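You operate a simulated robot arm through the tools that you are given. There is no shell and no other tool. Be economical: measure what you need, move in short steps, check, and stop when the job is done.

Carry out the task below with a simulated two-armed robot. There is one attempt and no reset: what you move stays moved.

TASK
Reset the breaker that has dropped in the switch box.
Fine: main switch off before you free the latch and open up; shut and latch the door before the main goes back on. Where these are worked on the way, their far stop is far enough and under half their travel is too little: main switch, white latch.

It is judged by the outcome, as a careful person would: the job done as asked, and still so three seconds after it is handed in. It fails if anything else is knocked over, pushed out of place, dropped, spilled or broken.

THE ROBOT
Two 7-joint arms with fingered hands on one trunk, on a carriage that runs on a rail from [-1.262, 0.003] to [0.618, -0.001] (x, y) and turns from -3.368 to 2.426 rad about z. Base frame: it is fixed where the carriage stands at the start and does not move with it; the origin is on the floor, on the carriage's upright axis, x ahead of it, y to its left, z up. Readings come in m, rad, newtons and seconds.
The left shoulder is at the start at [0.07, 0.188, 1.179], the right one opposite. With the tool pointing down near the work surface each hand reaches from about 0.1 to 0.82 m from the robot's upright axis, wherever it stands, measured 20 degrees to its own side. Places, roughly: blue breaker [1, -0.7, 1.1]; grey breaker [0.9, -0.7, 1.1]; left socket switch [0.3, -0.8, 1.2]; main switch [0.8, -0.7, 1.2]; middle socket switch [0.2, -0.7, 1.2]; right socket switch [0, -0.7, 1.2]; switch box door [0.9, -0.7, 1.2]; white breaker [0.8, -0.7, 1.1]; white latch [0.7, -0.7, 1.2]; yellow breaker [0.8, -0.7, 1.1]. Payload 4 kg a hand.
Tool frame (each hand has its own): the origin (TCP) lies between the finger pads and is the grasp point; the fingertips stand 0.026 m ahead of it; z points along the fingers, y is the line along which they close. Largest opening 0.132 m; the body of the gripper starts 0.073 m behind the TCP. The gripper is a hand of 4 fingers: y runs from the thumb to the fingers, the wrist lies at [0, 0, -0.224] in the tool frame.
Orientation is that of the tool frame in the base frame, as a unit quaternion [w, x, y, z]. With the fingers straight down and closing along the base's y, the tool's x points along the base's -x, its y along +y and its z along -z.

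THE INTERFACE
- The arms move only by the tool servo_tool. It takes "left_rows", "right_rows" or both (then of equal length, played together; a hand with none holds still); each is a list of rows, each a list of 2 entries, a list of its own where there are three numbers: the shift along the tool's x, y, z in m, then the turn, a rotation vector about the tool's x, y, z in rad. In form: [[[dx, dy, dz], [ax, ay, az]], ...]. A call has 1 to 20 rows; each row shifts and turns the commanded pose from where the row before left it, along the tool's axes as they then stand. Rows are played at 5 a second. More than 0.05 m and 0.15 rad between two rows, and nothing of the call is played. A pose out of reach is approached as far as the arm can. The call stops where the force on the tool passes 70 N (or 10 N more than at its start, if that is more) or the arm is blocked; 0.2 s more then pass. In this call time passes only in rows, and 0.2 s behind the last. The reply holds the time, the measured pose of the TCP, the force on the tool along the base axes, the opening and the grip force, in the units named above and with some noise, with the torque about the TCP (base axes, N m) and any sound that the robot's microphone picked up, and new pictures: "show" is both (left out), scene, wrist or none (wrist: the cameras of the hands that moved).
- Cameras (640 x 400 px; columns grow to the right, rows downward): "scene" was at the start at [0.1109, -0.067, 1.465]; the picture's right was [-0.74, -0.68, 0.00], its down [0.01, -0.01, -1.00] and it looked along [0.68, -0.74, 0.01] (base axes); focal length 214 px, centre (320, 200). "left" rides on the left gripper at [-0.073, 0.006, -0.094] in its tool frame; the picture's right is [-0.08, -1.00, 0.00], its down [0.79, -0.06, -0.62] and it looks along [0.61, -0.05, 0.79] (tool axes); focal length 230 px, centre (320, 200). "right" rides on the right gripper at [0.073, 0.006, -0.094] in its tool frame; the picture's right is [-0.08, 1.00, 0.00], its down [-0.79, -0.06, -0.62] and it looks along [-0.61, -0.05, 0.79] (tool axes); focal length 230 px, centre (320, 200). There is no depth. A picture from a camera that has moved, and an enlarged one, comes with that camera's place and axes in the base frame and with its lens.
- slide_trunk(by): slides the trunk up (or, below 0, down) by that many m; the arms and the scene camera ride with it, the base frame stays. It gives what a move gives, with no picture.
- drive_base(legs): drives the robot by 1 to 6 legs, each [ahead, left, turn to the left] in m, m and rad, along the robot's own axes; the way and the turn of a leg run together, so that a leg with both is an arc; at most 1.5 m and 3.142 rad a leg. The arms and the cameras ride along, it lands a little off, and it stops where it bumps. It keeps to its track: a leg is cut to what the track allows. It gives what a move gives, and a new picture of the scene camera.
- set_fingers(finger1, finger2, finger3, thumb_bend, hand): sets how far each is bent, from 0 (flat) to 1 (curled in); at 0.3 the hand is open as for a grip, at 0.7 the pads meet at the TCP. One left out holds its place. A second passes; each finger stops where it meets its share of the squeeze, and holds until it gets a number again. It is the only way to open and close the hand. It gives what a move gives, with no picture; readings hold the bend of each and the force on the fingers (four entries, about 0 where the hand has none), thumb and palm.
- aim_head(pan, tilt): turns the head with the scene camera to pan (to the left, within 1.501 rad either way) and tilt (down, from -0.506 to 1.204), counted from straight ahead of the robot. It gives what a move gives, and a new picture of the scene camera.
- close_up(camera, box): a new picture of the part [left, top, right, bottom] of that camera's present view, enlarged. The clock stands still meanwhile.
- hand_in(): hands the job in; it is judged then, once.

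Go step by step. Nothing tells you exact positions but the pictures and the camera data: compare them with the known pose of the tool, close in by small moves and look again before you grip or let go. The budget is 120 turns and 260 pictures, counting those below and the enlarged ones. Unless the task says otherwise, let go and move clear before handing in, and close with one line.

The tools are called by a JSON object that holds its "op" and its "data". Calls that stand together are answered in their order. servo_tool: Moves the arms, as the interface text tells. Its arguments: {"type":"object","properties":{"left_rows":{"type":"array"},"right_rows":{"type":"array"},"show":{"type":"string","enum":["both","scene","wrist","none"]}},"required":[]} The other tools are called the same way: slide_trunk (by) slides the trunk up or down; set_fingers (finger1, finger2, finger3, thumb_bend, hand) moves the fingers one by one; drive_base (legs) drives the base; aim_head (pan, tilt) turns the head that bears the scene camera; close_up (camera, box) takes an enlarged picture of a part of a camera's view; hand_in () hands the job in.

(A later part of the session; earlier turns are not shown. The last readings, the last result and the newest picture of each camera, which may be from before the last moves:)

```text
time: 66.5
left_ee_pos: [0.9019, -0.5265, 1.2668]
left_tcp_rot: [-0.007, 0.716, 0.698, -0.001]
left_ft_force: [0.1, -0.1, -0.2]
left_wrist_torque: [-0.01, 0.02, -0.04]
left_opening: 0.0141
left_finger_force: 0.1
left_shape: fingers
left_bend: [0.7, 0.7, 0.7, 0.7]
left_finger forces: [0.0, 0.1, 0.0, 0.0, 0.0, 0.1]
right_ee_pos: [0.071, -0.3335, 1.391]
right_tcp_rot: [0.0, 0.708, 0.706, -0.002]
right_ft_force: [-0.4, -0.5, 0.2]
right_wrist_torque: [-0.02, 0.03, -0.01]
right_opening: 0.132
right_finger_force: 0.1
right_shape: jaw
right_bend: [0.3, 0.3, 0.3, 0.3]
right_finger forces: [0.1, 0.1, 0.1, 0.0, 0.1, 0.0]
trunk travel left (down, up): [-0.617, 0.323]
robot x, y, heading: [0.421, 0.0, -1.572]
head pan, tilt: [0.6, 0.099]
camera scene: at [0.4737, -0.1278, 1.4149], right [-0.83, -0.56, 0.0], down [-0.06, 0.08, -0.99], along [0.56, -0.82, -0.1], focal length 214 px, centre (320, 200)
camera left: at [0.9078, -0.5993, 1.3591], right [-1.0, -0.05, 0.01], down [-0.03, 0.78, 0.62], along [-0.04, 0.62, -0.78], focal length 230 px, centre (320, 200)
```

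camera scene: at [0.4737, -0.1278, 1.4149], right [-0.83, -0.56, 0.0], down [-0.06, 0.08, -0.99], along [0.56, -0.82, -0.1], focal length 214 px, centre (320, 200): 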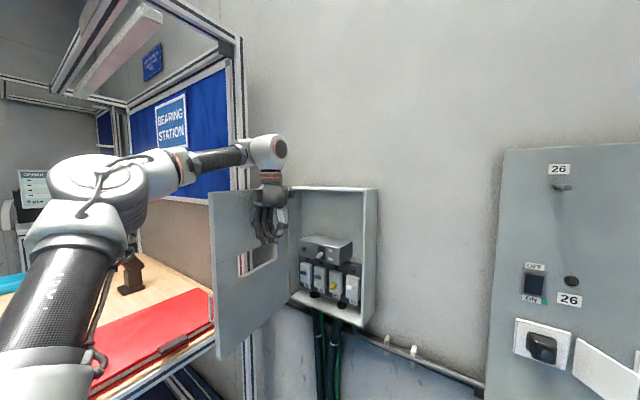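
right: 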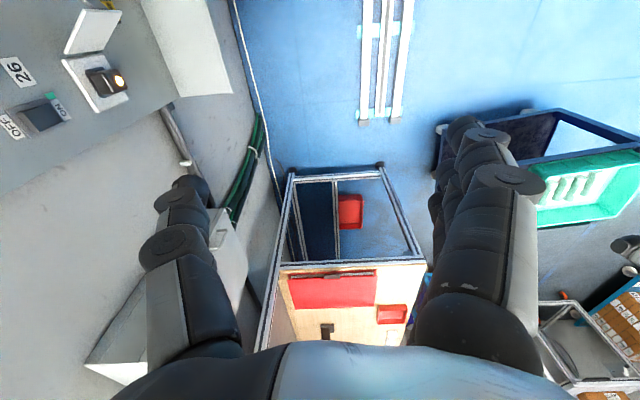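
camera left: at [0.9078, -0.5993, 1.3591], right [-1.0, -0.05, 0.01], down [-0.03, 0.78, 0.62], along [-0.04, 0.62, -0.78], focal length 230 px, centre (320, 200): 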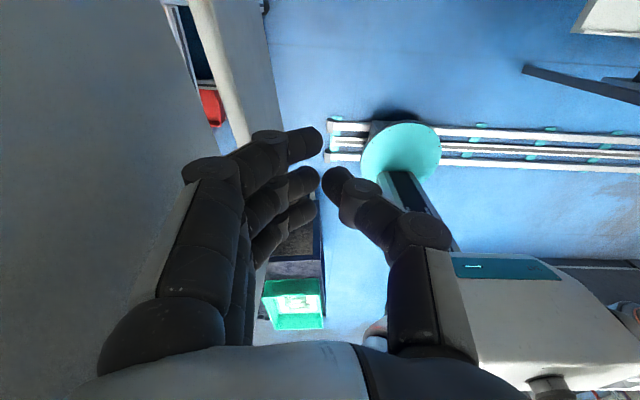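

The door is open about 85°. Next I'll look at the breakers.

{"op": "close_up", "data": {"camera": "scene", "box": [284, 225, 380, 325]}}

{"op": "close_up", "data": {"camera": "scene", "box": [292, 255, 372, 305]}}

```text
4.00 times, centred on (332, 275) of scene
camera zoom: at [0.4737, -0.1278, 1.4149], right [-0.83, -0.56, 0.0], down [-0.06, 0.08, -0.99], along [0.56, -0.82, -0.1], focal length 858 px, centre (272, -100)
```

zoom: 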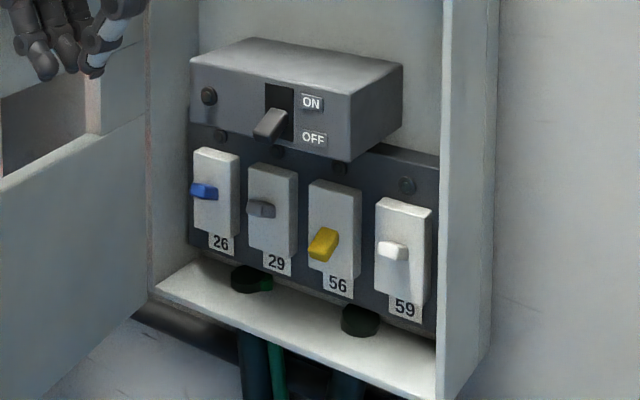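

```text
8.00 times, centred on (332, 280) of scene
camera zoom: at [0.4737, -0.1278, 1.4149], right [-0.83, -0.56, 0.0], down [-0.06, 0.08, -0.99], along [0.56, -0.82, -0.1], focal length 1716 px, centre (224, -440)
```

zoom: 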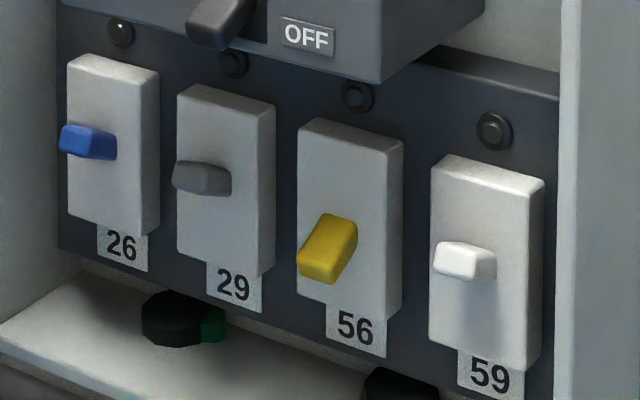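

The yellow breaker (56) is the dropped one, near (0.817, -0.70, 1.065); its neighbours are about 6 cm either side. I'll withdraw the hand from behind the door and turn the fingers toward the box again.

{"op": "servo_tool", "data": {"left_rows": [[[0, -0.04, 0], [0, 0, 0]], [[0, -0.04, 0], [0, 0, 0]], [[0.01, -0.04, 0], [0, 0, 0]], [[0.02, -0.03, 0], [0, 0, 0]]], "show": "none"}}

{"op": "slide_trunk", "data": {"by": 0.1}}

{"op": "servo_tool", "data": {"left_rows": [[[0, 0, 0], [0, -0.143, 0]], [[0, 0, 0], [0, -0.143, 0]], [[0, 0, 0], [0, -0.143, 0]], [[0, 0, 0], [0, -0.143, 0]], [[0, 0, 0], [0, -0.143, 0]], [[0, 0, 0], [0, -0.143, 0]], [[0, 0, 0], [0, -0.143, 0]], [[0, 0, 0], [0, -0.143, 0]], [[0, 0, 0], [0, -0.143, 0]], [[0, 0, 0], [0, -0.143, 0]], [[0, 0, 0], [0, -0.14, 0]]]}}

```text
time: 67.5
left_ee_pos: [0.7467, -0.4941, 1.2709]
left_tcp_rot: [-0.007, 0.716, 0.698, -0.001]
left_ft_force: [0.0, -0.1, -0.8]
left_wrist_torque: [-0.01, -0.02, -0.02]
left_opening: 0.0141
left_finger_force: 0.1
left_shape: fingers
left_bend: [0.7, 0.7, 0.7, 0.7]
left_finger forces: [0.0, 0.0, 0.0, 0.0, 0.0, 0.0]
right_ee_pos: [0.0686, -0.3336, 1.3901]
right_tcp_rot: [0.0, 0.709, 0.705, 0.0]
right_ft_force: [0.4, 0.3, -0.9]
right_wrist_torque: [-0.01, -0.02, -0.03]
right_opening: 0.1319
right_finger_force: 0.0
right_shape: jaw
right_bend: [0.3, 0.3, 0.3, 0.3]
right_finger forces: [0.1, 0.1, 0.0, 0.1, 0.0, 0.0]
trunk travel left (down, up): [-0.617, 0.323]
robot x, y, heading: [0.4211, -0.0001, -1.579]
head pan, tilt: [0.6, 0.099]
```

```text
time: 68.9
left_ee_pos: [0.7475, -0.4939, 1.3693]
left_tcp_rot: [-0.007, 0.715, 0.699, 0.0]
left_ft_force: [-0.1, 0.0, 0.3]
left_wrist_torque: [-0.03, 0.02, 0.0]
left_opening: 0.0143
left_finger_force: 0.0
left_shape: fingers
left_bend: [0.7, 0.7, 0.7, 0.7]
left_finger forces: [0.1, 0.0, 0.1, 0.0, 0.1, 0.0]
right_ee_pos: [0.0708, -0.3348, 1.4901]
right_tcp_rot: [0.001, 0.709, 0.705, 0.0]
right_ft_force: [-0.5, -0.2, -0.3]
right_wrist_torque: [-0.01, 0.0, -0.02]
right_opening: 0.1318
right_finger_force: 0.1
right_shape: jaw
right_bend: [0.3, 0.3, 0.3, 0.3]
right_finger forces: [0.1, 0.0, 0.1, 0.0, 0.1, 0.0]
trunk travel left (down, up): [-0.717, 0.223]
robot x, y, heading: [0.4197, -0.0008, -1.573]
head pan, tilt: [0.6, 0.099]
```

```text
time: 71.3
left_ee_pos: [0.7493, -0.494, 1.3686]
left_tcp_rot: [-0.487, -0.505, -0.5, 0.508]
left_ft_force: [0.3, 0.2, -0.1]
left_wrist_torque: [-0.01, -0.02, 0.03]
left_opening: 0.014
left_finger_force: 0.0
left_shape: fingers
left_bend: [0.7, 0.7, 0.7, 0.7]
left_finger forces: [0.0, 0.0, 0.0, 0.0, 0.0, 0.0]
right_ee_pos: [0.0719, -0.3351, 1.4899]
right_tcp_rot: [-0.001, 0.709, 0.705, 0.0]
right_ft_force: [0.0, 0.4, 0.8]
right_wrist_torque: [0.01, -0.01, -0.03]
right_opening: 0.1323
right_finger_force: 0.1
right_shape: jaw
right_bend: [0.3, 0.3, 0.3, 0.3]
right_finger forces: [0.0, 0.0, 0.1, 0.1, 0.0, 0.0]
trunk travel left (down, up): [-0.717, 0.223]
robot x, y, heading: [0.4229, 0.0004, -1.577]
head pan, tilt: [0.6, 0.099]
camera scene: at [0.474, -0.1289, 1.5149], right [-0.83, -0.56, 0.0], down [-0.06, 0.08, -0.99], along [0.56, -0.82, -0.1], focal length 214 px, centre (320, 200)
camera left: at [0.7606, -0.4014, 1.4431], right [-1.0, 0.02, 0.09], down [-0.06, 0.63, -0.78], along [-0.08, -0.78, -0.62], focal length 230 px, centre (320, 200)
```

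scene: 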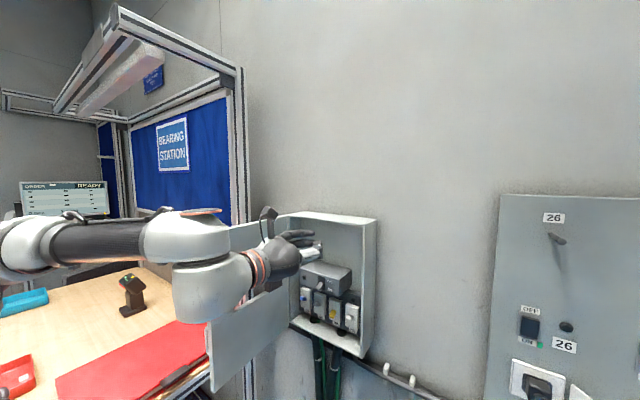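
left: 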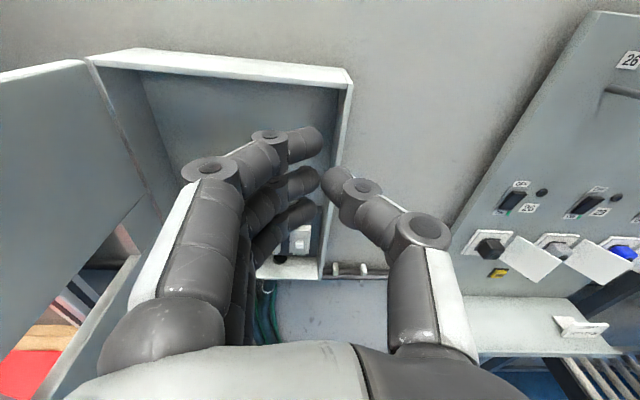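

To keep the forearm clear of the door edge, I'll first nudge the door a bit past 90° with the hand's outer side.

{"op": "servo_tool", "data": {"left_rows": [[[0.03, 0.03, 0], [0, 0, 0]], [[0.03, 0.035, 0], [0, 0, 0]], [[0, 0.04, 0], [0, 0, 0]], [[0, 0.03, 0], [0, 0, 0]], [[0, 0.025, 0], [0, 0, 0]], [[0, 0.025, 0], [0, 0, 0]], [[0, 0.025, 0], [0, 0, 0]]]}}

```text
time: 72.9
left_ee_pos: [0.9596, -0.4985, 1.3069]
left_tcp_rot: [-0.488, -0.506, -0.5, 0.506]
left_ft_force: [-0.1, 0.2, 0.4]
left_wrist_torque: [0.0, -0.02, 0.0]
left_opening: 0.0143
left_finger_force: 0.0
left_shape: fingers
left_bend: [0.7, 0.7, 0.7, 0.7]
left_finger forces: [0.1, 0.0, 0.0, 0.0, 0.0, 0.0]
right_ee_pos: [0.0725, -0.3349, 1.4904]
right_tcp_rot: [-0.001, 0.709, 0.705, -0.001]
right_ft_force: [0.8, -0.3, -0.2]
right_wrist_torque: [-0.01, -0.01, 0.01]
right_opening: 0.1318
right_finger_force: 0.0
right_shape: jaw
right_bend: [0.3, 0.3, 0.3, 0.3]
right_finger forces: [0.0, 0.0, 0.0, 0.0, 0.0, 0.0]
trunk travel left (down, up): [-0.717, 0.223]
robot x, y, heading: [0.4228, 0.0012, -1.572]
head pan, tilt: [0.6, 0.099]
camera scene: at [0.474, -0.1284, 1.5148], right [-0.83, -0.56, 0.0], down [-0.06, 0.08, -0.99], along [0.56, -0.82, -0.1], focal length 214 px, centre (320, 200)
camera left: at [0.9699, -0.4061, 1.3812], right [-1.0, 0.02, 0.09], down [-0.06, 0.63, -0.78], along [-0.07, -0.78, -0.62], focal length 230 px, centre (320, 200)
```

scene: 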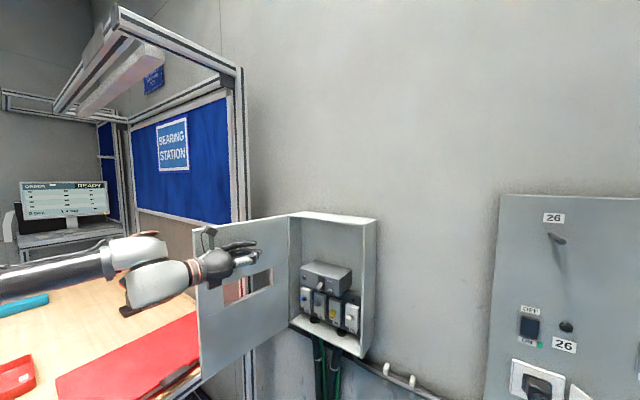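
left: 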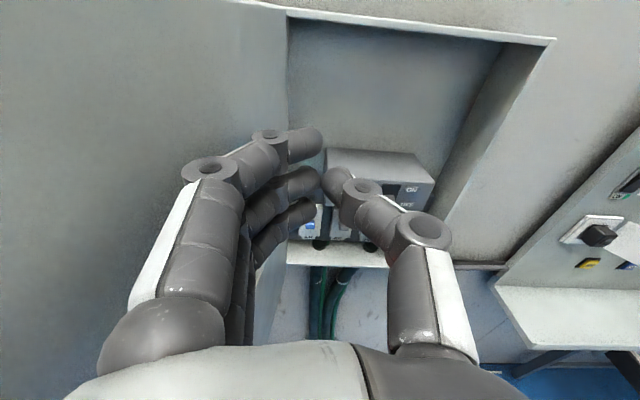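

The door is now a little past 90°. One more small nudge, then I'll move back and reshape the fingers.

{"op": "servo_tool", "data": {"left_rows": [[[0, 0.02, 0], [0, 0, 0]], [[0, 0.015, 0], [0, 0, 0]], [[0, -0.04, 0], [0, 0, 0]], [[0, -0.045, 0], [0, 0, 0]], [[0, -0.045, 0], [0, 0, 0]], [[0, -0.045, 0], [0, 0, 0]], [[0, -0.04, 0], [0, 0, 0]]], "show": "none"}}

{"op": "set_fingers", "data": {"hand": "left", "finger1": 0.5, "finger2": 1.0, "finger3": 1.0, "thumb_bend": 0.2}}

{"op": "set_fingers", "data": {"hand": "left", "thumb_bend": 1.0}}

{"op": "servo_tool", "data": {"left_rows": [[[0.02, 0, 0], [0, 0, 0]]]}}

{"op": "close_up", "data": {"camera": "scene", "box": [220, 200, 380, 300]}}

```text
time: 74.5
left_ee_pos: [0.7974, -0.494, 1.3096]
left_tcp_rot: [0.488, 0.506, 0.5, -0.506]
left_ft_force: [0.1, -0.7, -0.1]
left_wrist_torque: [0.02, -0.02, 0.0]
left_opening: 0.0144
left_finger_force: 0.1
left_shape: fingers
left_bend: [0.7, 0.7, 0.7, 0.7]
left_finger forces: [0.1, 0.0, 0.0, 0.0, 0.0, 0.0]
left hand out of reach, approached as far as the arm can: row 7
right_ee_pos: [0.0713, -0.3355, 1.4899]
right_tcp_rot: [0.0, 0.709, 0.705, 0.0]
right_ft_force: [-0.3, -0.2, 0.3]
right_wrist_torque: [0.01, 0.0, 0.01]
right_opening: 0.1318
right_finger_force: 0.0
right_shape: jaw
right_bend: [0.3, 0.3, 0.3, 0.3]
right_finger forces: [0.0, 0.0, 0.0, 0.1, 0.1, 0.0]
trunk travel left (down, up): [-0.717, 0.223]
robot x, y, heading: [0.4252, -0.0019, -1.574]
head pan, tilt: [0.6, 0.099]
```

```text
time: 75.5
left_ee_pos: [0.7968, -0.4943, 1.3095]
left_tcp_rot: [0.488, 0.507, 0.499, -0.506]
left_ft_force: [-0.3, -0.1, -0.4]
left_wrist_torque: [0.0, 0.0, 0.0]
left_opening: 0.1134
left_finger_force: 0.1
left_shape: fingers
left_bend: [0.5, 1.0, 1.0, 0.2]
left_finger forces: [0.1, 0.0, 0.0, 0.0, 0.1, 0.0]
right_ee_pos: [0.0709, -0.3344, 1.4907]
right_tcp_rot: [0.001, 0.709, 0.705, 0.0]
right_ft_force: [-0.3, -0.7, 0.8]
right_wrist_torque: [0.01, -0.03, 0.01]
right_opening: 0.1319
right_finger_force: 0.0
right_shape: jaw
right_bend: [0.3, 0.3, 0.3, 0.3]
right_finger forces: [0.0, 0.1, 0.0, 0.0, 0.0, 0.1]
trunk travel left (down, up): [-0.717, 0.223]
robot x, y, heading: [0.4224, -0.0005, -1.573]
head pan, tilt: [0.6, 0.099]
```

```text
time: 76.5
left_ee_pos: [0.7977, -0.493, 1.31]
left_tcp_rot: [0.488, 0.506, 0.499, -0.506]
left_ft_force: [0.0, -0.3, 0.6]
left_wrist_torque: [0.03, 0.02, 0.0]
left_opening: 0.0314
left_finger_force: 0.0
left_shape: fingers
left_bend: [0.5, 1.0, 1.0, 0.86]
left_finger forces: [0.0, 0.1, 0.1, 0.1, 0.1, 0.0]
right_ee_pos: [0.0707, -0.3339, 1.4905]
right_tcp_rot: [0.0, 0.709, 0.705, 0.0]
right_ft_force: [-0.6, -0.6, 1.0]
right_wrist_torque: [-0.04, -0.01, -0.01]
right_opening: 0.1317
right_finger_force: 0.0
right_shape: jaw
right_bend: [0.3, 0.3, 0.3, 0.3]
right_finger forces: [0.1, 0.1, 0.0, 0.0, 0.0, 0.0]
trunk travel left (down, up): [-0.717, 0.223]
robot x, y, heading: [0.4228, -0.0041, -1.572]
head pan, tilt: [0.6, 0.099]
```

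```text
time: 76.9
left_ee_pos: [0.7973, -0.4929, 1.3086]
left_tcp_rot: [0.488, 0.506, 0.499, -0.506]
left_ft_force: [-0.2, 1.5, 1.2]
left_wrist_torque: [0.01, 0.03, -0.02]
left_opening: 0.0311
left_finger_force: 0.1
left_shape: fingers
left_bend: [0.5, 1.0, 1.0, 0.86]
left_finger forces: [0.0, 0.0, 0.1, 0.0, 0.0, 0.0]
left hand out of reach, approached as far as the arm can: row 1
right_ee_pos: [0.0703, -0.3348, 1.4905]
right_tcp_rot: [0.001, 0.709, 0.705, -0.001]
right_ft_force: [0.6, -0.5, -0.5]
right_wrist_torque: [-0.01, 0.01, 0.04]
right_opening: 0.1319
right_finger_force: 0.1
right_shape: jaw
right_bend: [0.3, 0.3, 0.3, 0.3]
right_finger forces: [0.0, 0.1, 0.0, 0.0, 0.0, 0.1]
trunk travel left (down, up): [-0.717, 0.223]
robot x, y, heading: [0.4228, -0.0026, -1.575]
head pan, tilt: [0.6, 0.099]
camera scene: at [0.4726, -0.1279, 1.515], right [-0.83, -0.56, 0.0], down [-0.06, 0.08, -1.0], along [0.56, -0.82, -0.1], focal length 214 px, centre (320, 200)
camera left: at [0.8074, -0.4, 1.3836], right [-1.0, 0.02, 0.09], down [-0.05, 0.63, -0.78], along [-0.07, -0.78, -0.62], focal length 230 px, centre (320, 200)
```

scene: 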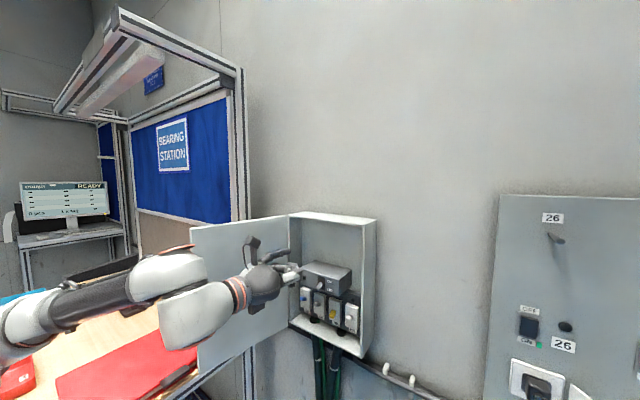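
left: 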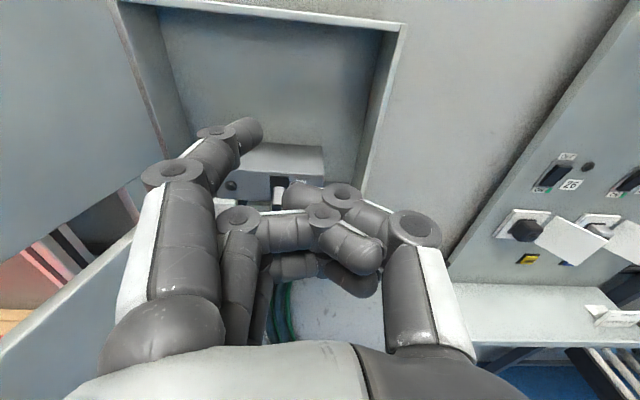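

```text
4.00 times, centred on (300, 250) of scene
camera zoom: at [0.4726, -0.1279, 1.515], right [-0.83, -0.56, 0.0], down [-0.06, 0.08, -1.0], along [0.56, -0.82, -0.1], focal length 858 px, centre (400, 0)
```

zoom: 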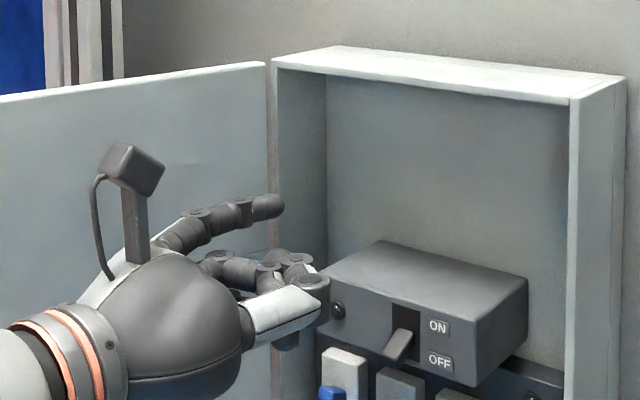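

A clean single-finger pointer. Next I'll lower the trunk so the hand comes to breaker height.

{"op": "slide_trunk", "data": {"by": -0.2}}

{"op": "aim_head", "data": {"pan": 0.6, "tilt": 0.3}}

{"op": "close_up", "data": {"camera": "left", "box": [220, 100, 420, 225]}}

```text
time: 79.0
left_ee_pos: [0.7957, -0.4938, 1.1097]
left_tcp_rot: [0.488, 0.506, 0.499, -0.506]
left_ft_force: [0.4, -0.3, 0.5]
left_wrist_torque: [-0.03, 0.0, 0.03]
left_opening: 0.0313
left_finger_force: 0.0
left_shape: fingers
left_bend: [0.5, 1.0, 1.0, 0.87]
left_finger forces: [0.1, 0.1, 0.1, 0.0, 0.0, 0.0]
right_ee_pos: [0.0698, -0.335, 1.29]
right_tcp_rot: [0.001, 0.709, 0.705, -0.001]
right_ft_force: [0.7, 0.7, 0.8]
right_wrist_torque: [0.01, 0.02, 0.01]
right_opening: 0.1319
right_finger_force: 0.1
right_shape: jaw
right_bend: [0.3, 0.3, 0.3, 0.3]
right_finger forces: [0.1, 0.0, 0.0, 0.1, 0.0, 0.0]
trunk travel left (down, up): [-0.517, 0.423]
robot x, y, heading: [0.4182, -0.0057, -1.576]
head pan, tilt: [0.6, 0.099]
```

```text
time: 79.8
left_ee_pos: [0.7973, -0.4934, 1.1093]
left_tcp_rot: [0.488, 0.506, 0.5, -0.506]
left_ft_force: [0.7, 0.7, 0.0]
left_wrist_torque: [-0.01, -0.01, -0.01]
left_opening: 0.0313
left_finger_force: 0.0
left_shape: fingers
left_bend: [0.5, 1.0, 1.0, 0.87]
left_finger forces: [0.1, 0.0, 0.1, 0.1, 0.0, 0.0]
right_ee_pos: [0.0712, -0.3354, 1.2909]
right_tcp_rot: [0.001, 0.709, 0.705, 0.0]
right_ft_force: [0.8, 0.7, 0.5]
right_wrist_torque: [-0.01, -0.01, 0.03]
right_opening: 0.1319
right_finger_force: 0.1
right_shape: jaw
right_bend: [0.3, 0.3, 0.3, 0.3]
right_finger forces: [0.0, 0.1, 0.1, 0.0, 0.1, 0.0]
trunk travel left (down, up): [-0.517, 0.423]
robot x, y, heading: [0.4195, -0.0017, -1.57]
head pan, tilt: [0.6, 0.3]
camera scene: at [0.4734, -0.1291, 1.2963], right [-0.83, -0.56, 0.0], down [-0.17, 0.24, -0.96], along [0.54, -0.79, -0.3], focal length 214 px, centre (320, 200)
```

scene: 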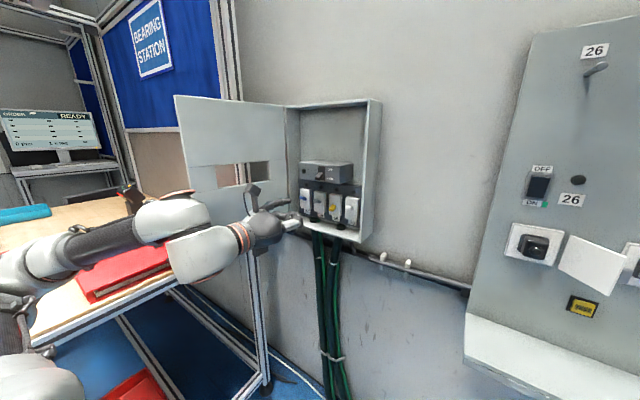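

```text
3.20 times, centred on (320, 162) of left
camera zoom: at [0.8074, -0.4, 1.1836], right [-1.0, 0.02, 0.09], down [-0.05, 0.63, -0.78], along [-0.07, -0.78, -0.62], focal length 736 px, centre (320, 320)
```

zoom: 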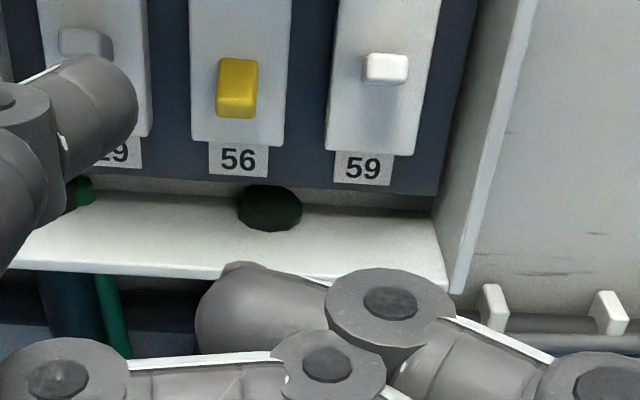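

The yellow toggle is at about (0.826, -0.724, 1.055), with ON toggles about 2 cm higher. I'll tilt the hand slightly nose-down and bring the fingertip below and in front of it.

{"op": "servo_tool", "data": {"left_rows": [[[0, 0, 0], [0, 0.125, 0]], [[0, 0, 0], [0, 0.125, 0]], [[0.0162, -0.001, 0.0377], [0, 0, 0]], [[0.0162, -0.001, 0.0377], [0, 0, 0]], [[0.0162, -0.001, 0.0377], [0, 0, 0]], [[0.0162, -0.001, 0.0377], [0, 0, 0]]]}}

{"op": "close_up", "data": {"camera": "left", "box": [180, 60, 380, 185]}}

{"op": "close_up", "data": {"camera": "scene", "box": [270, 160, 390, 235]}}

```text
time: 81.2
left_ee_pos: [0.7905, -0.6226, 1.0064]
left_tcp_rot: [0.421, 0.566, 0.556, -0.439]
left_ft_force: [0.4, -0.5, 0.0]
left_wrist_torque: [-0.01, 0.0, 0.03]
left_opening: 0.0314
left_finger_force: 0.2
left_shape: fingers
left_bend: [0.5, 1.0, 1.0, 0.87]
left_finger forces: [0.1, 0.1, 0.1, 0.0, 0.0, 0.1]
right_ee_pos: [0.071, -0.3359, 1.29]
right_tcp_rot: [0.0, 0.709, 0.705, -0.001]
right_ft_force: [0.0, -0.5, 0.4]
right_wrist_torque: [0.02, 0.02, -0.03]
right_opening: 0.1321
right_finger_force: 0.0
right_shape: jaw
right_bend: [0.3, 0.3, 0.3, 0.3]
right_finger forces: [0.0, 0.0, 0.0, 0.0, 0.0, 0.1]
trunk travel left (down, up): [-0.517, 0.423]
robot x, y, heading: [0.4233, -0.0003, -1.574]
head pan, tilt: [0.6, 0.3]
camera scene: at [0.4737, -0.1305, 1.2961], right [-0.83, -0.56, 0.0], down [-0.17, 0.25, -0.95], along [0.54, -0.79, -0.3], focal length 214 px, centre (320, 200)
camera left: at [0.8003, -0.5506, 1.1014], right [-1.0, 0.0, 0.09], down [-0.05, 0.8, -0.6], along [-0.07, -0.6, -0.8], focal length 230 px, centre (320, 200)
```

scene: 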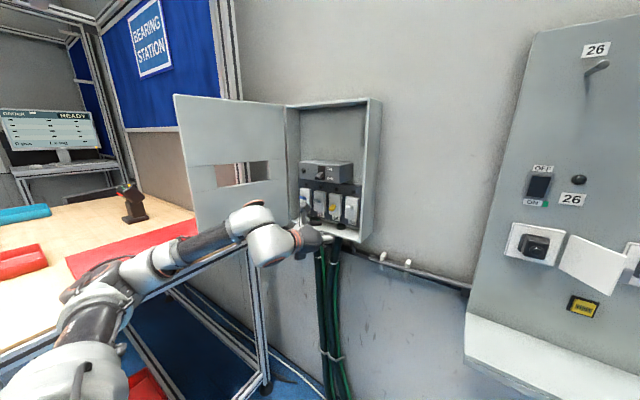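
left: 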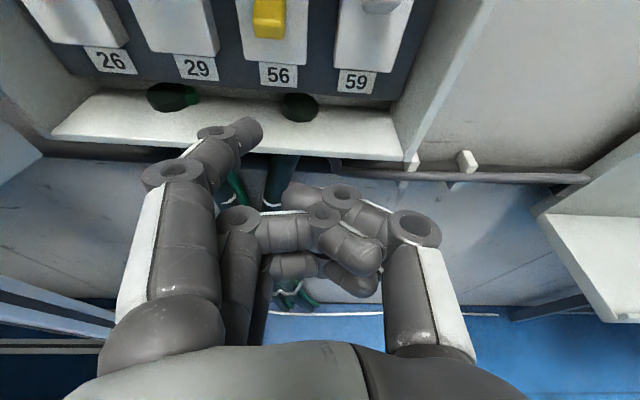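

```text
3.20 times, centred on (280, 122) of left
camera zoom: at [0.8003, -0.5506, 1.1014], right [-1.0, 0.0, 0.09], down [-0.05, 0.8, -0.6], along [-0.07, -0.6, -0.8], focal length 736 px, centre (448, 448)
```

zoom: 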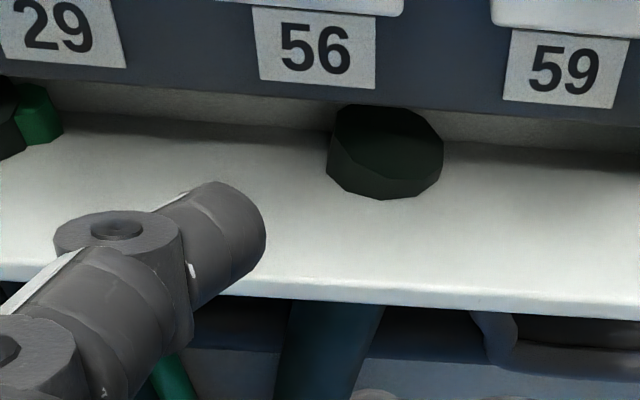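

```text
5.33 times, centred on (330, 198) of scene
camera zoom: at [0.4737, -0.1305, 1.2961], right [-0.83, -0.56, 0.0], down [-0.17, 0.25, -0.95], along [0.54, -0.79, -0.3], focal length 1144 px, centre (267, 213)
```

zoom: 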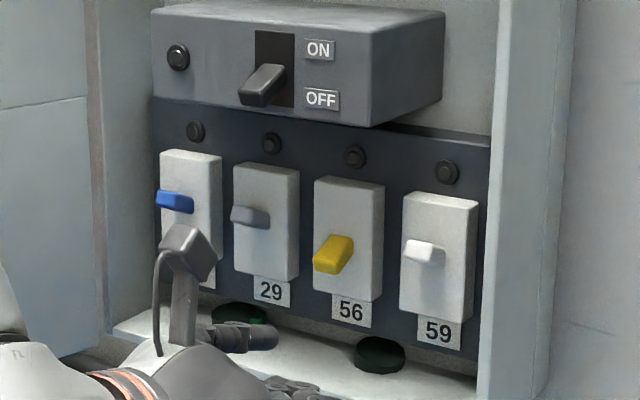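

The fingertip is aligned in x (0.827). I'll slide in under the toggle.

{"op": "servo_tool", "data": {"left_rows": [[[-0.0043, 0, 0.0237], [0, 0, 0]], [[-0.0043, 0, 0.0237], [0, 0, 0]], [[-0.0043, 0, 0.0237], [0, 0, 0]]]}}

{"op": "close_up", "data": {"camera": "left", "box": [180, 40, 380, 165]}}

{"op": "close_up", "data": {"camera": "scene", "box": [270, 160, 390, 235]}}

```text
time: 82.0
left_ee_pos: [0.7871, -0.695, 1.0021]
left_tcp_rot: [0.422, 0.566, 0.557, -0.438]
left_ft_force: [0.1, 0.6, -0.1]
left_wrist_torque: [0.01, 0.04, -0.05]
left_opening: 0.0315
left_finger_force: 0.1
left_shape: fingers
left_bend: [0.5, 1.0, 1.0, 0.87]
left_finger forces: [0.0, 0.0, 0.1, 0.1, 0.0, 0.0]
right_ee_pos: [0.0691, -0.3365, 1.2895]
right_tcp_rot: [0.001, 0.709, 0.706, 0.0]
right_ft_force: [-0.6, 0.4, 0.0]
right_wrist_torque: [0.0, -0.01, 0.0]
right_opening: 0.1318
right_finger_force: 0.2
right_shape: jaw
right_bend: [0.3, 0.3, 0.3, 0.3]
right_finger forces: [0.0, 0.0, 0.1, 0.0, 0.0, 0.0]
trunk travel left (down, up): [-0.517, 0.423]
robot x, y, heading: [0.4219, -0.0042, -1.575]
head pan, tilt: [0.6, 0.3]
camera scene: at [0.4732, -0.1301, 1.2962], right [-0.83, -0.56, 0.0], down [-0.17, 0.25, -0.96], along [0.54, -0.79, -0.3], focal length 214 px, centre (320, 200)
camera left: at [0.7971, -0.6227, 1.0966], right [-1.0, 0.0, 0.09], down [-0.05, 0.8, -0.6], along [-0.07, -0.6, -0.8], focal length 230 px, centre (320, 200)
```

scene: 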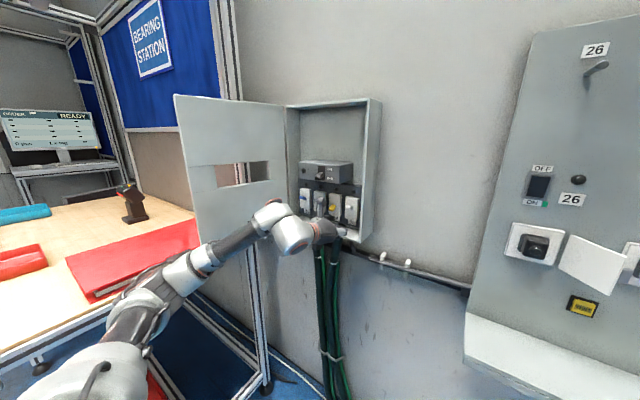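
left: 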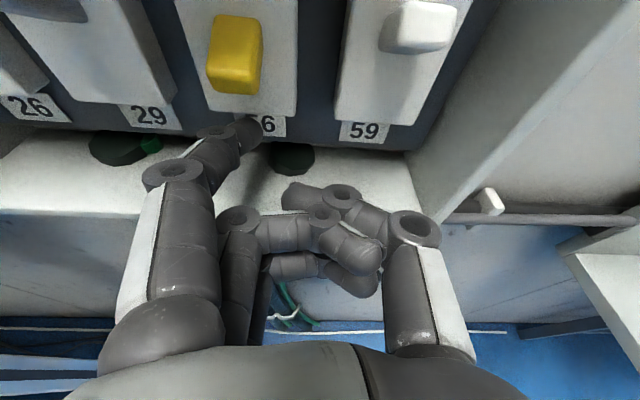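

```text
3.20 times, centred on (280, 102) of left
camera zoom: at [0.7971, -0.6227, 1.0966], right [-1.0, 0.0, 0.09], down [-0.05, 0.8, -0.6], along [-0.07, -0.6, -0.8], focal length 736 px, centre (448, 512)
```

zoom: 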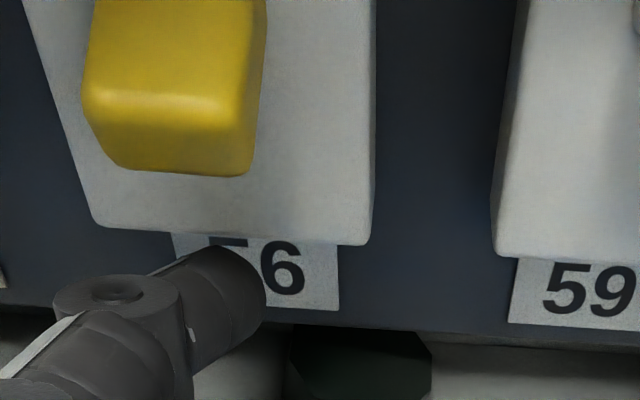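

```text
5.33 times, centred on (330, 198) of scene
camera zoom: at [0.4732, -0.1301, 1.2962], right [-0.83, -0.56, 0.0], down [-0.17, 0.25, -0.96], along [0.54, -0.79, -0.3], focal length 1144 px, centre (267, 213)
```

zoom: 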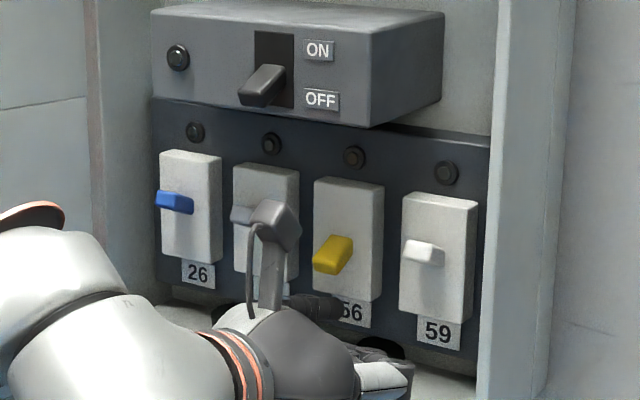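

The fingertip is under the yellow toggle. I'll go 6 mm deeper, then lift in small steps.

{"op": "servo_tool", "data": {"left_rows": [[[-0.0015, 0.004, 0.0058], [0, 0, 0]], [[-0.0097, 0, -0.0025], [0, 0, 0]], [[-0.0078, 0, -0.002], [0, 0, 0]], [[-0.0078, 0, -0.002], [0, 0, 0]]], "show": "none"}}

{"op": "close_up", "data": {"camera": "left", "box": [180, 40, 380, 165]}}

{"op": "close_up", "data": {"camera": "scene", "box": [270, 160, 390, 235]}}

```text
time: 82.9
left_ee_pos: [0.7902, -0.6986, 1.0053]
left_tcp_rot: [0.41, 0.573, 0.567, -0.427]
left_ft_force: [0.9, 1.8, -21.1]
left_wrist_torque: [0.58, 0.91, 0.07]
left_opening: 0.0323
left_finger_force: 10.3
left_shape: fingers
left_bend: [0.49, 1.0, 1.0, 0.87]
left_finger forces: [21.0, 0.0, 0.0, 0.0, 0.0, 0.1]
right_ee_pos: [0.0698, -0.336, 1.2913]
right_tcp_rot: [-0.001, 0.708, 0.706, -0.001]
right_ft_force: [-0.1, 0.4, 0.9]
right_wrist_torque: [-0.03, -0.04, 0.0]
right_opening: 0.1319
right_finger_force: 0.0
right_shape: jaw
right_bend: [0.3, 0.3, 0.3, 0.3]
right_finger forces: [0.0, 0.0, 0.0, 0.0, 0.0, 0.0]
trunk travel left (down, up): [-0.517, 0.423]
robot x, y, heading: [0.4232, -0.0, -1.574]
head pan, tilt: [0.6, 0.3]
stopped in row 4 (left hand): the force on the tool passed its limit at 76 N (the readings are from after the stop); the commanded pose is now the measured one
```

```text
3.20 times, centred on (280, 102) of left
camera zoom: at [0.7998, -0.6318, 1.1032], right [-1.0, 0.0, 0.09], down [-0.05, 0.82, -0.56], along [-0.07, -0.57, -0.82], focal length 736 px, centre (448, 512)
```

zoom: 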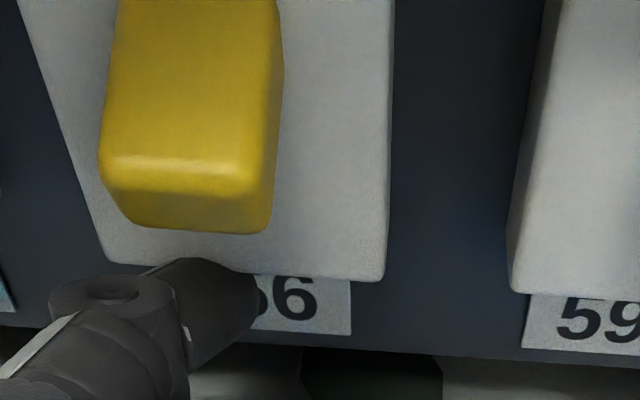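

```text
5.33 times, centred on (330, 198) of scene
camera zoom: at [0.473, -0.1298, 1.2966], right [-0.83, -0.56, 0.0], down [-0.17, 0.24, -0.96], along [0.54, -0.79, -0.3], focal length 1144 px, centre (267, 213)
```

zoom: 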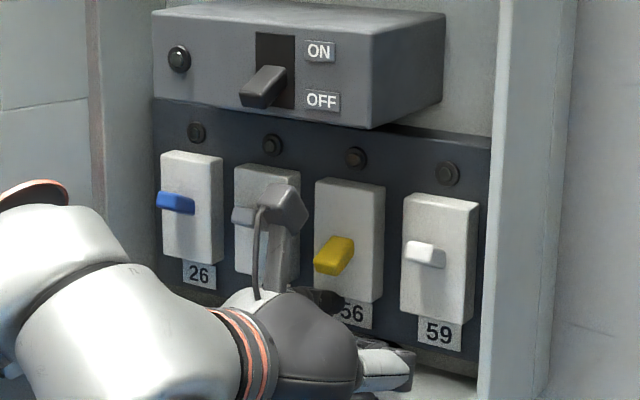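

The fingertip hit the underside of the breaker body, so it's too deep. I'll drop slightly, back out 1.6 cm, and lift again.

{"op": "servo_tool", "data": {"left_rows": [[[0.0058, 0, 0.0017], [0, 0, 0]], [[0.0044, 0, -0.0154], [0, 0, 0]], [[-0.0096, 0, -0.0028], [0, 0, 0]], [[-0.0096, 0, -0.0028], [0, 0, 0]]], "show": "none"}}

{"op": "close_up", "data": {"camera": "left", "box": [180, 40, 380, 165]}}

{"op": "close_up", "data": {"camera": "scene", "box": [270, 160, 390, 235]}}

```text
time: 83.9
left_ee_pos: [0.7904, -0.6849, 1.0249]
left_tcp_rot: [0.414, 0.571, 0.563, -0.431]
left_ft_force: [-0.3, 1.7, -1.8]
left_wrist_torque: [0.06, 0.09, 0.12]
left_opening: 0.0315
left_finger_force: 1.0
left_shape: fingers
left_bend: [0.5, 1.0, 1.0, 0.87]
left_finger forces: [2.7, 0.0, 0.0, 0.0, 0.0, 0.0]
right_ee_pos: [0.0702, -0.3351, 1.2902]
right_tcp_rot: [0.001, 0.708, 0.706, -0.001]
right_ft_force: [-1.5, 0.7, -0.4]
right_wrist_torque: [-0.03, -0.02, 0.0]
right_opening: 0.132
right_finger_force: 0.2
right_shape: jaw
right_bend: [0.3, 0.3, 0.3, 0.3]
right_finger forces: [0.0, 0.0, 0.0, 0.0, 0.1, 0.0]
trunk travel left (down, up): [-0.517, 0.423]
robot x, y, heading: [0.4197, 0.0007, -1.569]
head pan, tilt: [0.6, 0.3]
```

```text
3.20 times, centred on (280, 102) of left
camera zoom: at [0.8008, -0.6142, 1.1222], right [-1.0, 0.0, 0.09], down [-0.05, 0.82, -0.57], along [-0.07, -0.58, -0.81], focal length 736 px, centre (448, 512)
```

zoom: 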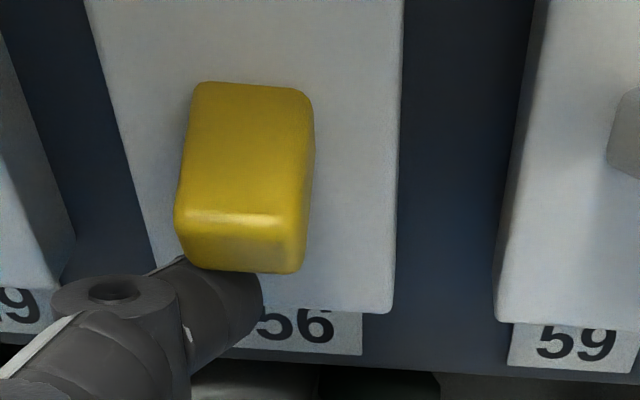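

```text
5.33 times, centred on (330, 198) of scene
camera zoom: at [0.4735, -0.1286, 1.2963], right [-0.83, -0.56, 0.0], down [-0.17, 0.24, -0.96], along [0.54, -0.79, -0.3], focal length 1144 px, centre (267, 213)
```

zoom: 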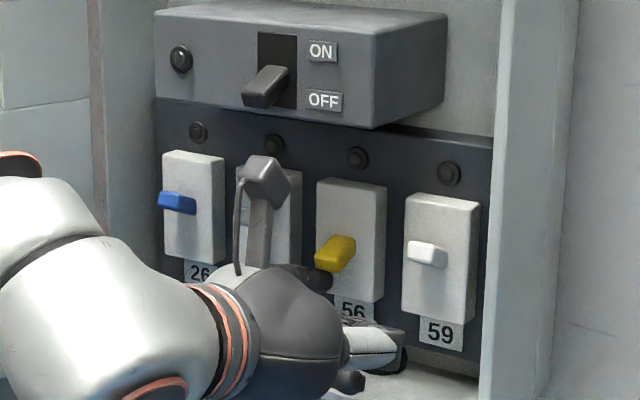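

Contact with the toggle now (2.7 N). Lifting further.

{"op": "servo_tool", "data": {"left_rows": [[[-0.0077, 0, -0.0022], [0, 0, 0]], [[-0.0077, 0, -0.0022], [0, 0, 0]], [[-0.0077, 0, -0.0022], [0, 0, 0]]], "show": "none"}}

{"op": "close_up", "data": {"camera": "left", "box": [180, 40, 380, 165]}}

{"op": "close_up", "data": {"camera": "scene", "box": [270, 160, 390, 235]}}

```text
time: 84.7
left_ee_pos: [0.7925, -0.6839, 1.0458]
left_tcp_rot: [0.411, 0.572, 0.565, -0.43]
left_ft_force: [-0.8, 4.8, -13.2]
left_wrist_torque: [0.32, 0.48, 0.17]
left_opening: 0.0311
left_finger_force: 6.5
left_shape: fingers
left_bend: [0.51, 1.0, 1.0, 0.87]
left_finger forces: [13.8, 0.0, 0.1, 0.0, 0.0, 0.0]
right_ee_pos: [0.0708, -0.336, 1.2892]
right_tcp_rot: [-0.001, 0.708, 0.706, 0.0]
right_ft_force: [-0.1, -0.6, -0.3]
right_wrist_torque: [-0.01, 0.02, 0.05]
right_opening: 0.132
right_finger_force: 0.0
right_shape: jaw
right_bend: [0.3, 0.3, 0.3, 0.3]
right_finger forces: [0.1, 0.0, 0.0, 0.1, 0.0, 0.1]
trunk travel left (down, up): [-0.517, 0.423]
robot x, y, heading: [0.4161, -0.0075, -1.575]
head pan, tilt: [0.6, 0.3]
```

```text
3.20 times, centred on (280, 102) of left
camera zoom: at [0.8023, -0.6158, 1.1428], right [-1.0, 0.0, 0.09], down [-0.05, 0.82, -0.57], along [-0.07, -0.57, -0.82], focal length 736 px, centre (448, 512)
```

zoom: 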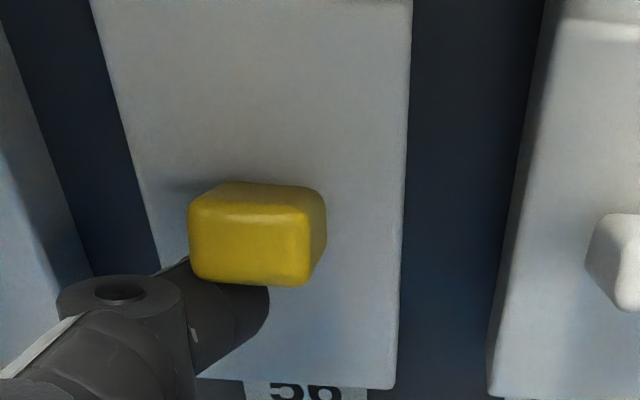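

```text
5.33 times, centred on (330, 198) of scene
camera zoom: at [0.4748, -0.1301, 1.2958], right [-0.83, -0.56, 0.0], down [-0.17, 0.25, -0.95], along [0.54, -0.79, -0.3], focal length 1144 px, centre (267, 213)
```

zoom: 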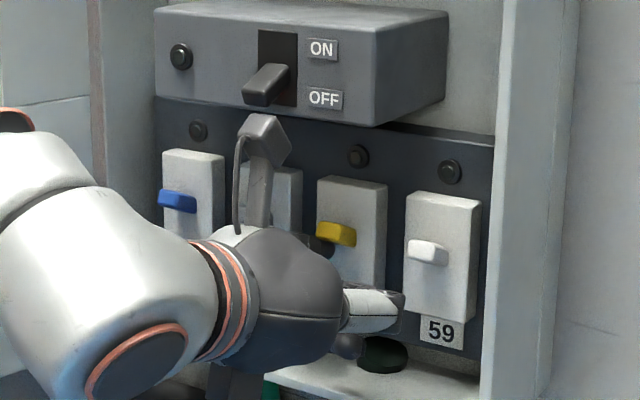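

The toggle is nearly at ON. One more small push to its stop, then back off.

{"op": "servo_tool", "data": {"left_rows": [[[-0.006, 0, -0.0017], [0, 0, 0]]], "show": "none"}}

{"op": "servo_tool", "data": {"left_rows": [[[0.0077, 0, 0.0022], [0, 0, 0]], [[0.0077, 0, 0.002], [0, 0, 0]], [[0.01, 0, -0.03], [0, 0, 0]], [[0.01, 0, -0.04], [0, 0, 0]], [[0.01, 0, -0.045], [0, 0, 0]]], "show": "none"}}

{"op": "close_up", "data": {"camera": "left", "box": [180, 0, 380, 125]}}

{"op": "close_up", "data": {"camera": "scene", "box": [270, 160, 390, 235]}}

```text
time: 85.1
left_ee_pos: [0.7939, -0.6851, 1.046]
left_tcp_rot: [0.409, 0.573, 0.568, -0.428]
left_ft_force: [-2.1, 18.4, -40.0]
left_wrist_torque: [0.97, 1.5, 0.66]
left_opening: 0.03
left_finger_force: 21.5
left_shape: fingers
left_bend: [0.52, 1.0, 1.0, 0.87]
left_finger forces: [44.1, 0.0, 0.0, 0.1, 0.0, 0.1]
right_ee_pos: [0.0738, -0.3381, 1.2896]
right_tcp_rot: [-0.002, 0.709, 0.705, -0.001]
right_ft_force: [-0.2, 0.6, -0.4]
right_wrist_torque: [0.01, 0.01, 0.01]
right_opening: 0.1321
right_finger_force: 0.0
right_shape: jaw
right_bend: [0.3, 0.3, 0.3, 0.3]
right_finger forces: [0.0, 0.0, 0.0, 0.0, 0.1, 0.1]
trunk travel left (down, up): [-0.517, 0.423]
robot x, y, heading: [0.4213, -0.0019, -1.577]
head pan, tilt: [0.6, 0.3]
```

```text
time: 86.3
left_ee_pos: [0.7942, -0.5644, 1.0458]
left_tcp_rot: [0.414, 0.57, 0.563, -0.431]
left_ft_force: [0.2, 0.0, 0.0]
left_wrist_torque: [0.0, 0.0, 0.0]
left_opening: 0.0315
left_finger_force: 0.2
left_shape: fingers
left_bend: [0.5, 1.0, 1.0, 0.87]
left_finger forces: [0.0, 0.1, 0.1, 0.1, 0.1, 0.1]
right_ee_pos: [0.0696, -0.333, 1.2909]
right_tcp_rot: [0.001, 0.709, 0.706, -0.001]
right_ft_force: [-0.6, 0.4, 0.4]
right_wrist_torque: [-0.04, -0.02, -0.02]
right_opening: 0.132
right_finger_force: 0.0
right_shape: jaw
right_bend: [0.3, 0.3, 0.3, 0.3]
right_finger forces: [0.0, 0.0, 0.1, 0.0, 0.1, 0.1]
trunk travel left (down, up): [-0.517, 0.423]
robot x, y, heading: [0.4171, -0.0034, -1.569]
head pan, tilt: [0.6, 0.3]
```

```text
3.20 times, centred on (280, 62) of left
camera zoom: at [0.8046, -0.4948, 1.1419], right [-1.0, 0.0, 0.09], down [-0.05, 0.82, -0.58], along [-0.07, -0.58, -0.81], focal length 736 px, centre (448, 640)
```

zoom: 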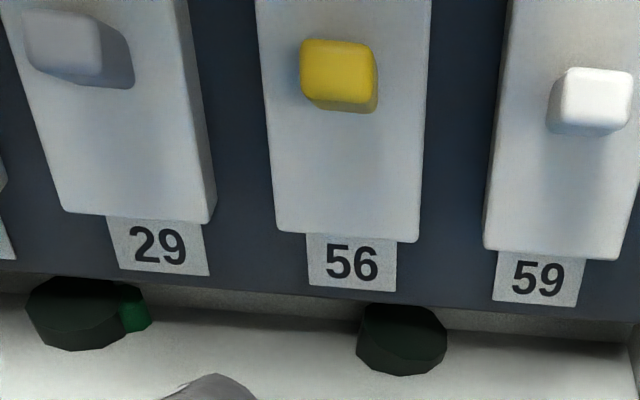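

```text
5.33 times, centred on (330, 198) of scene
camera zoom: at [0.4732, -0.1269, 1.2966], right [-0.83, -0.56, 0.0], down [-0.17, 0.24, -0.96], along [0.54, -0.79, -0.29], focal length 1144 px, centre (267, 213)
```

zoom: 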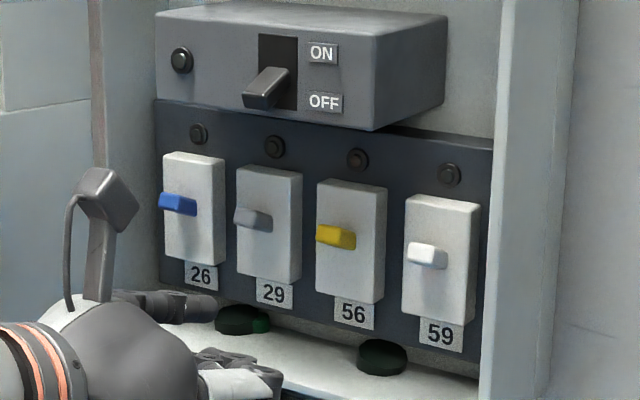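

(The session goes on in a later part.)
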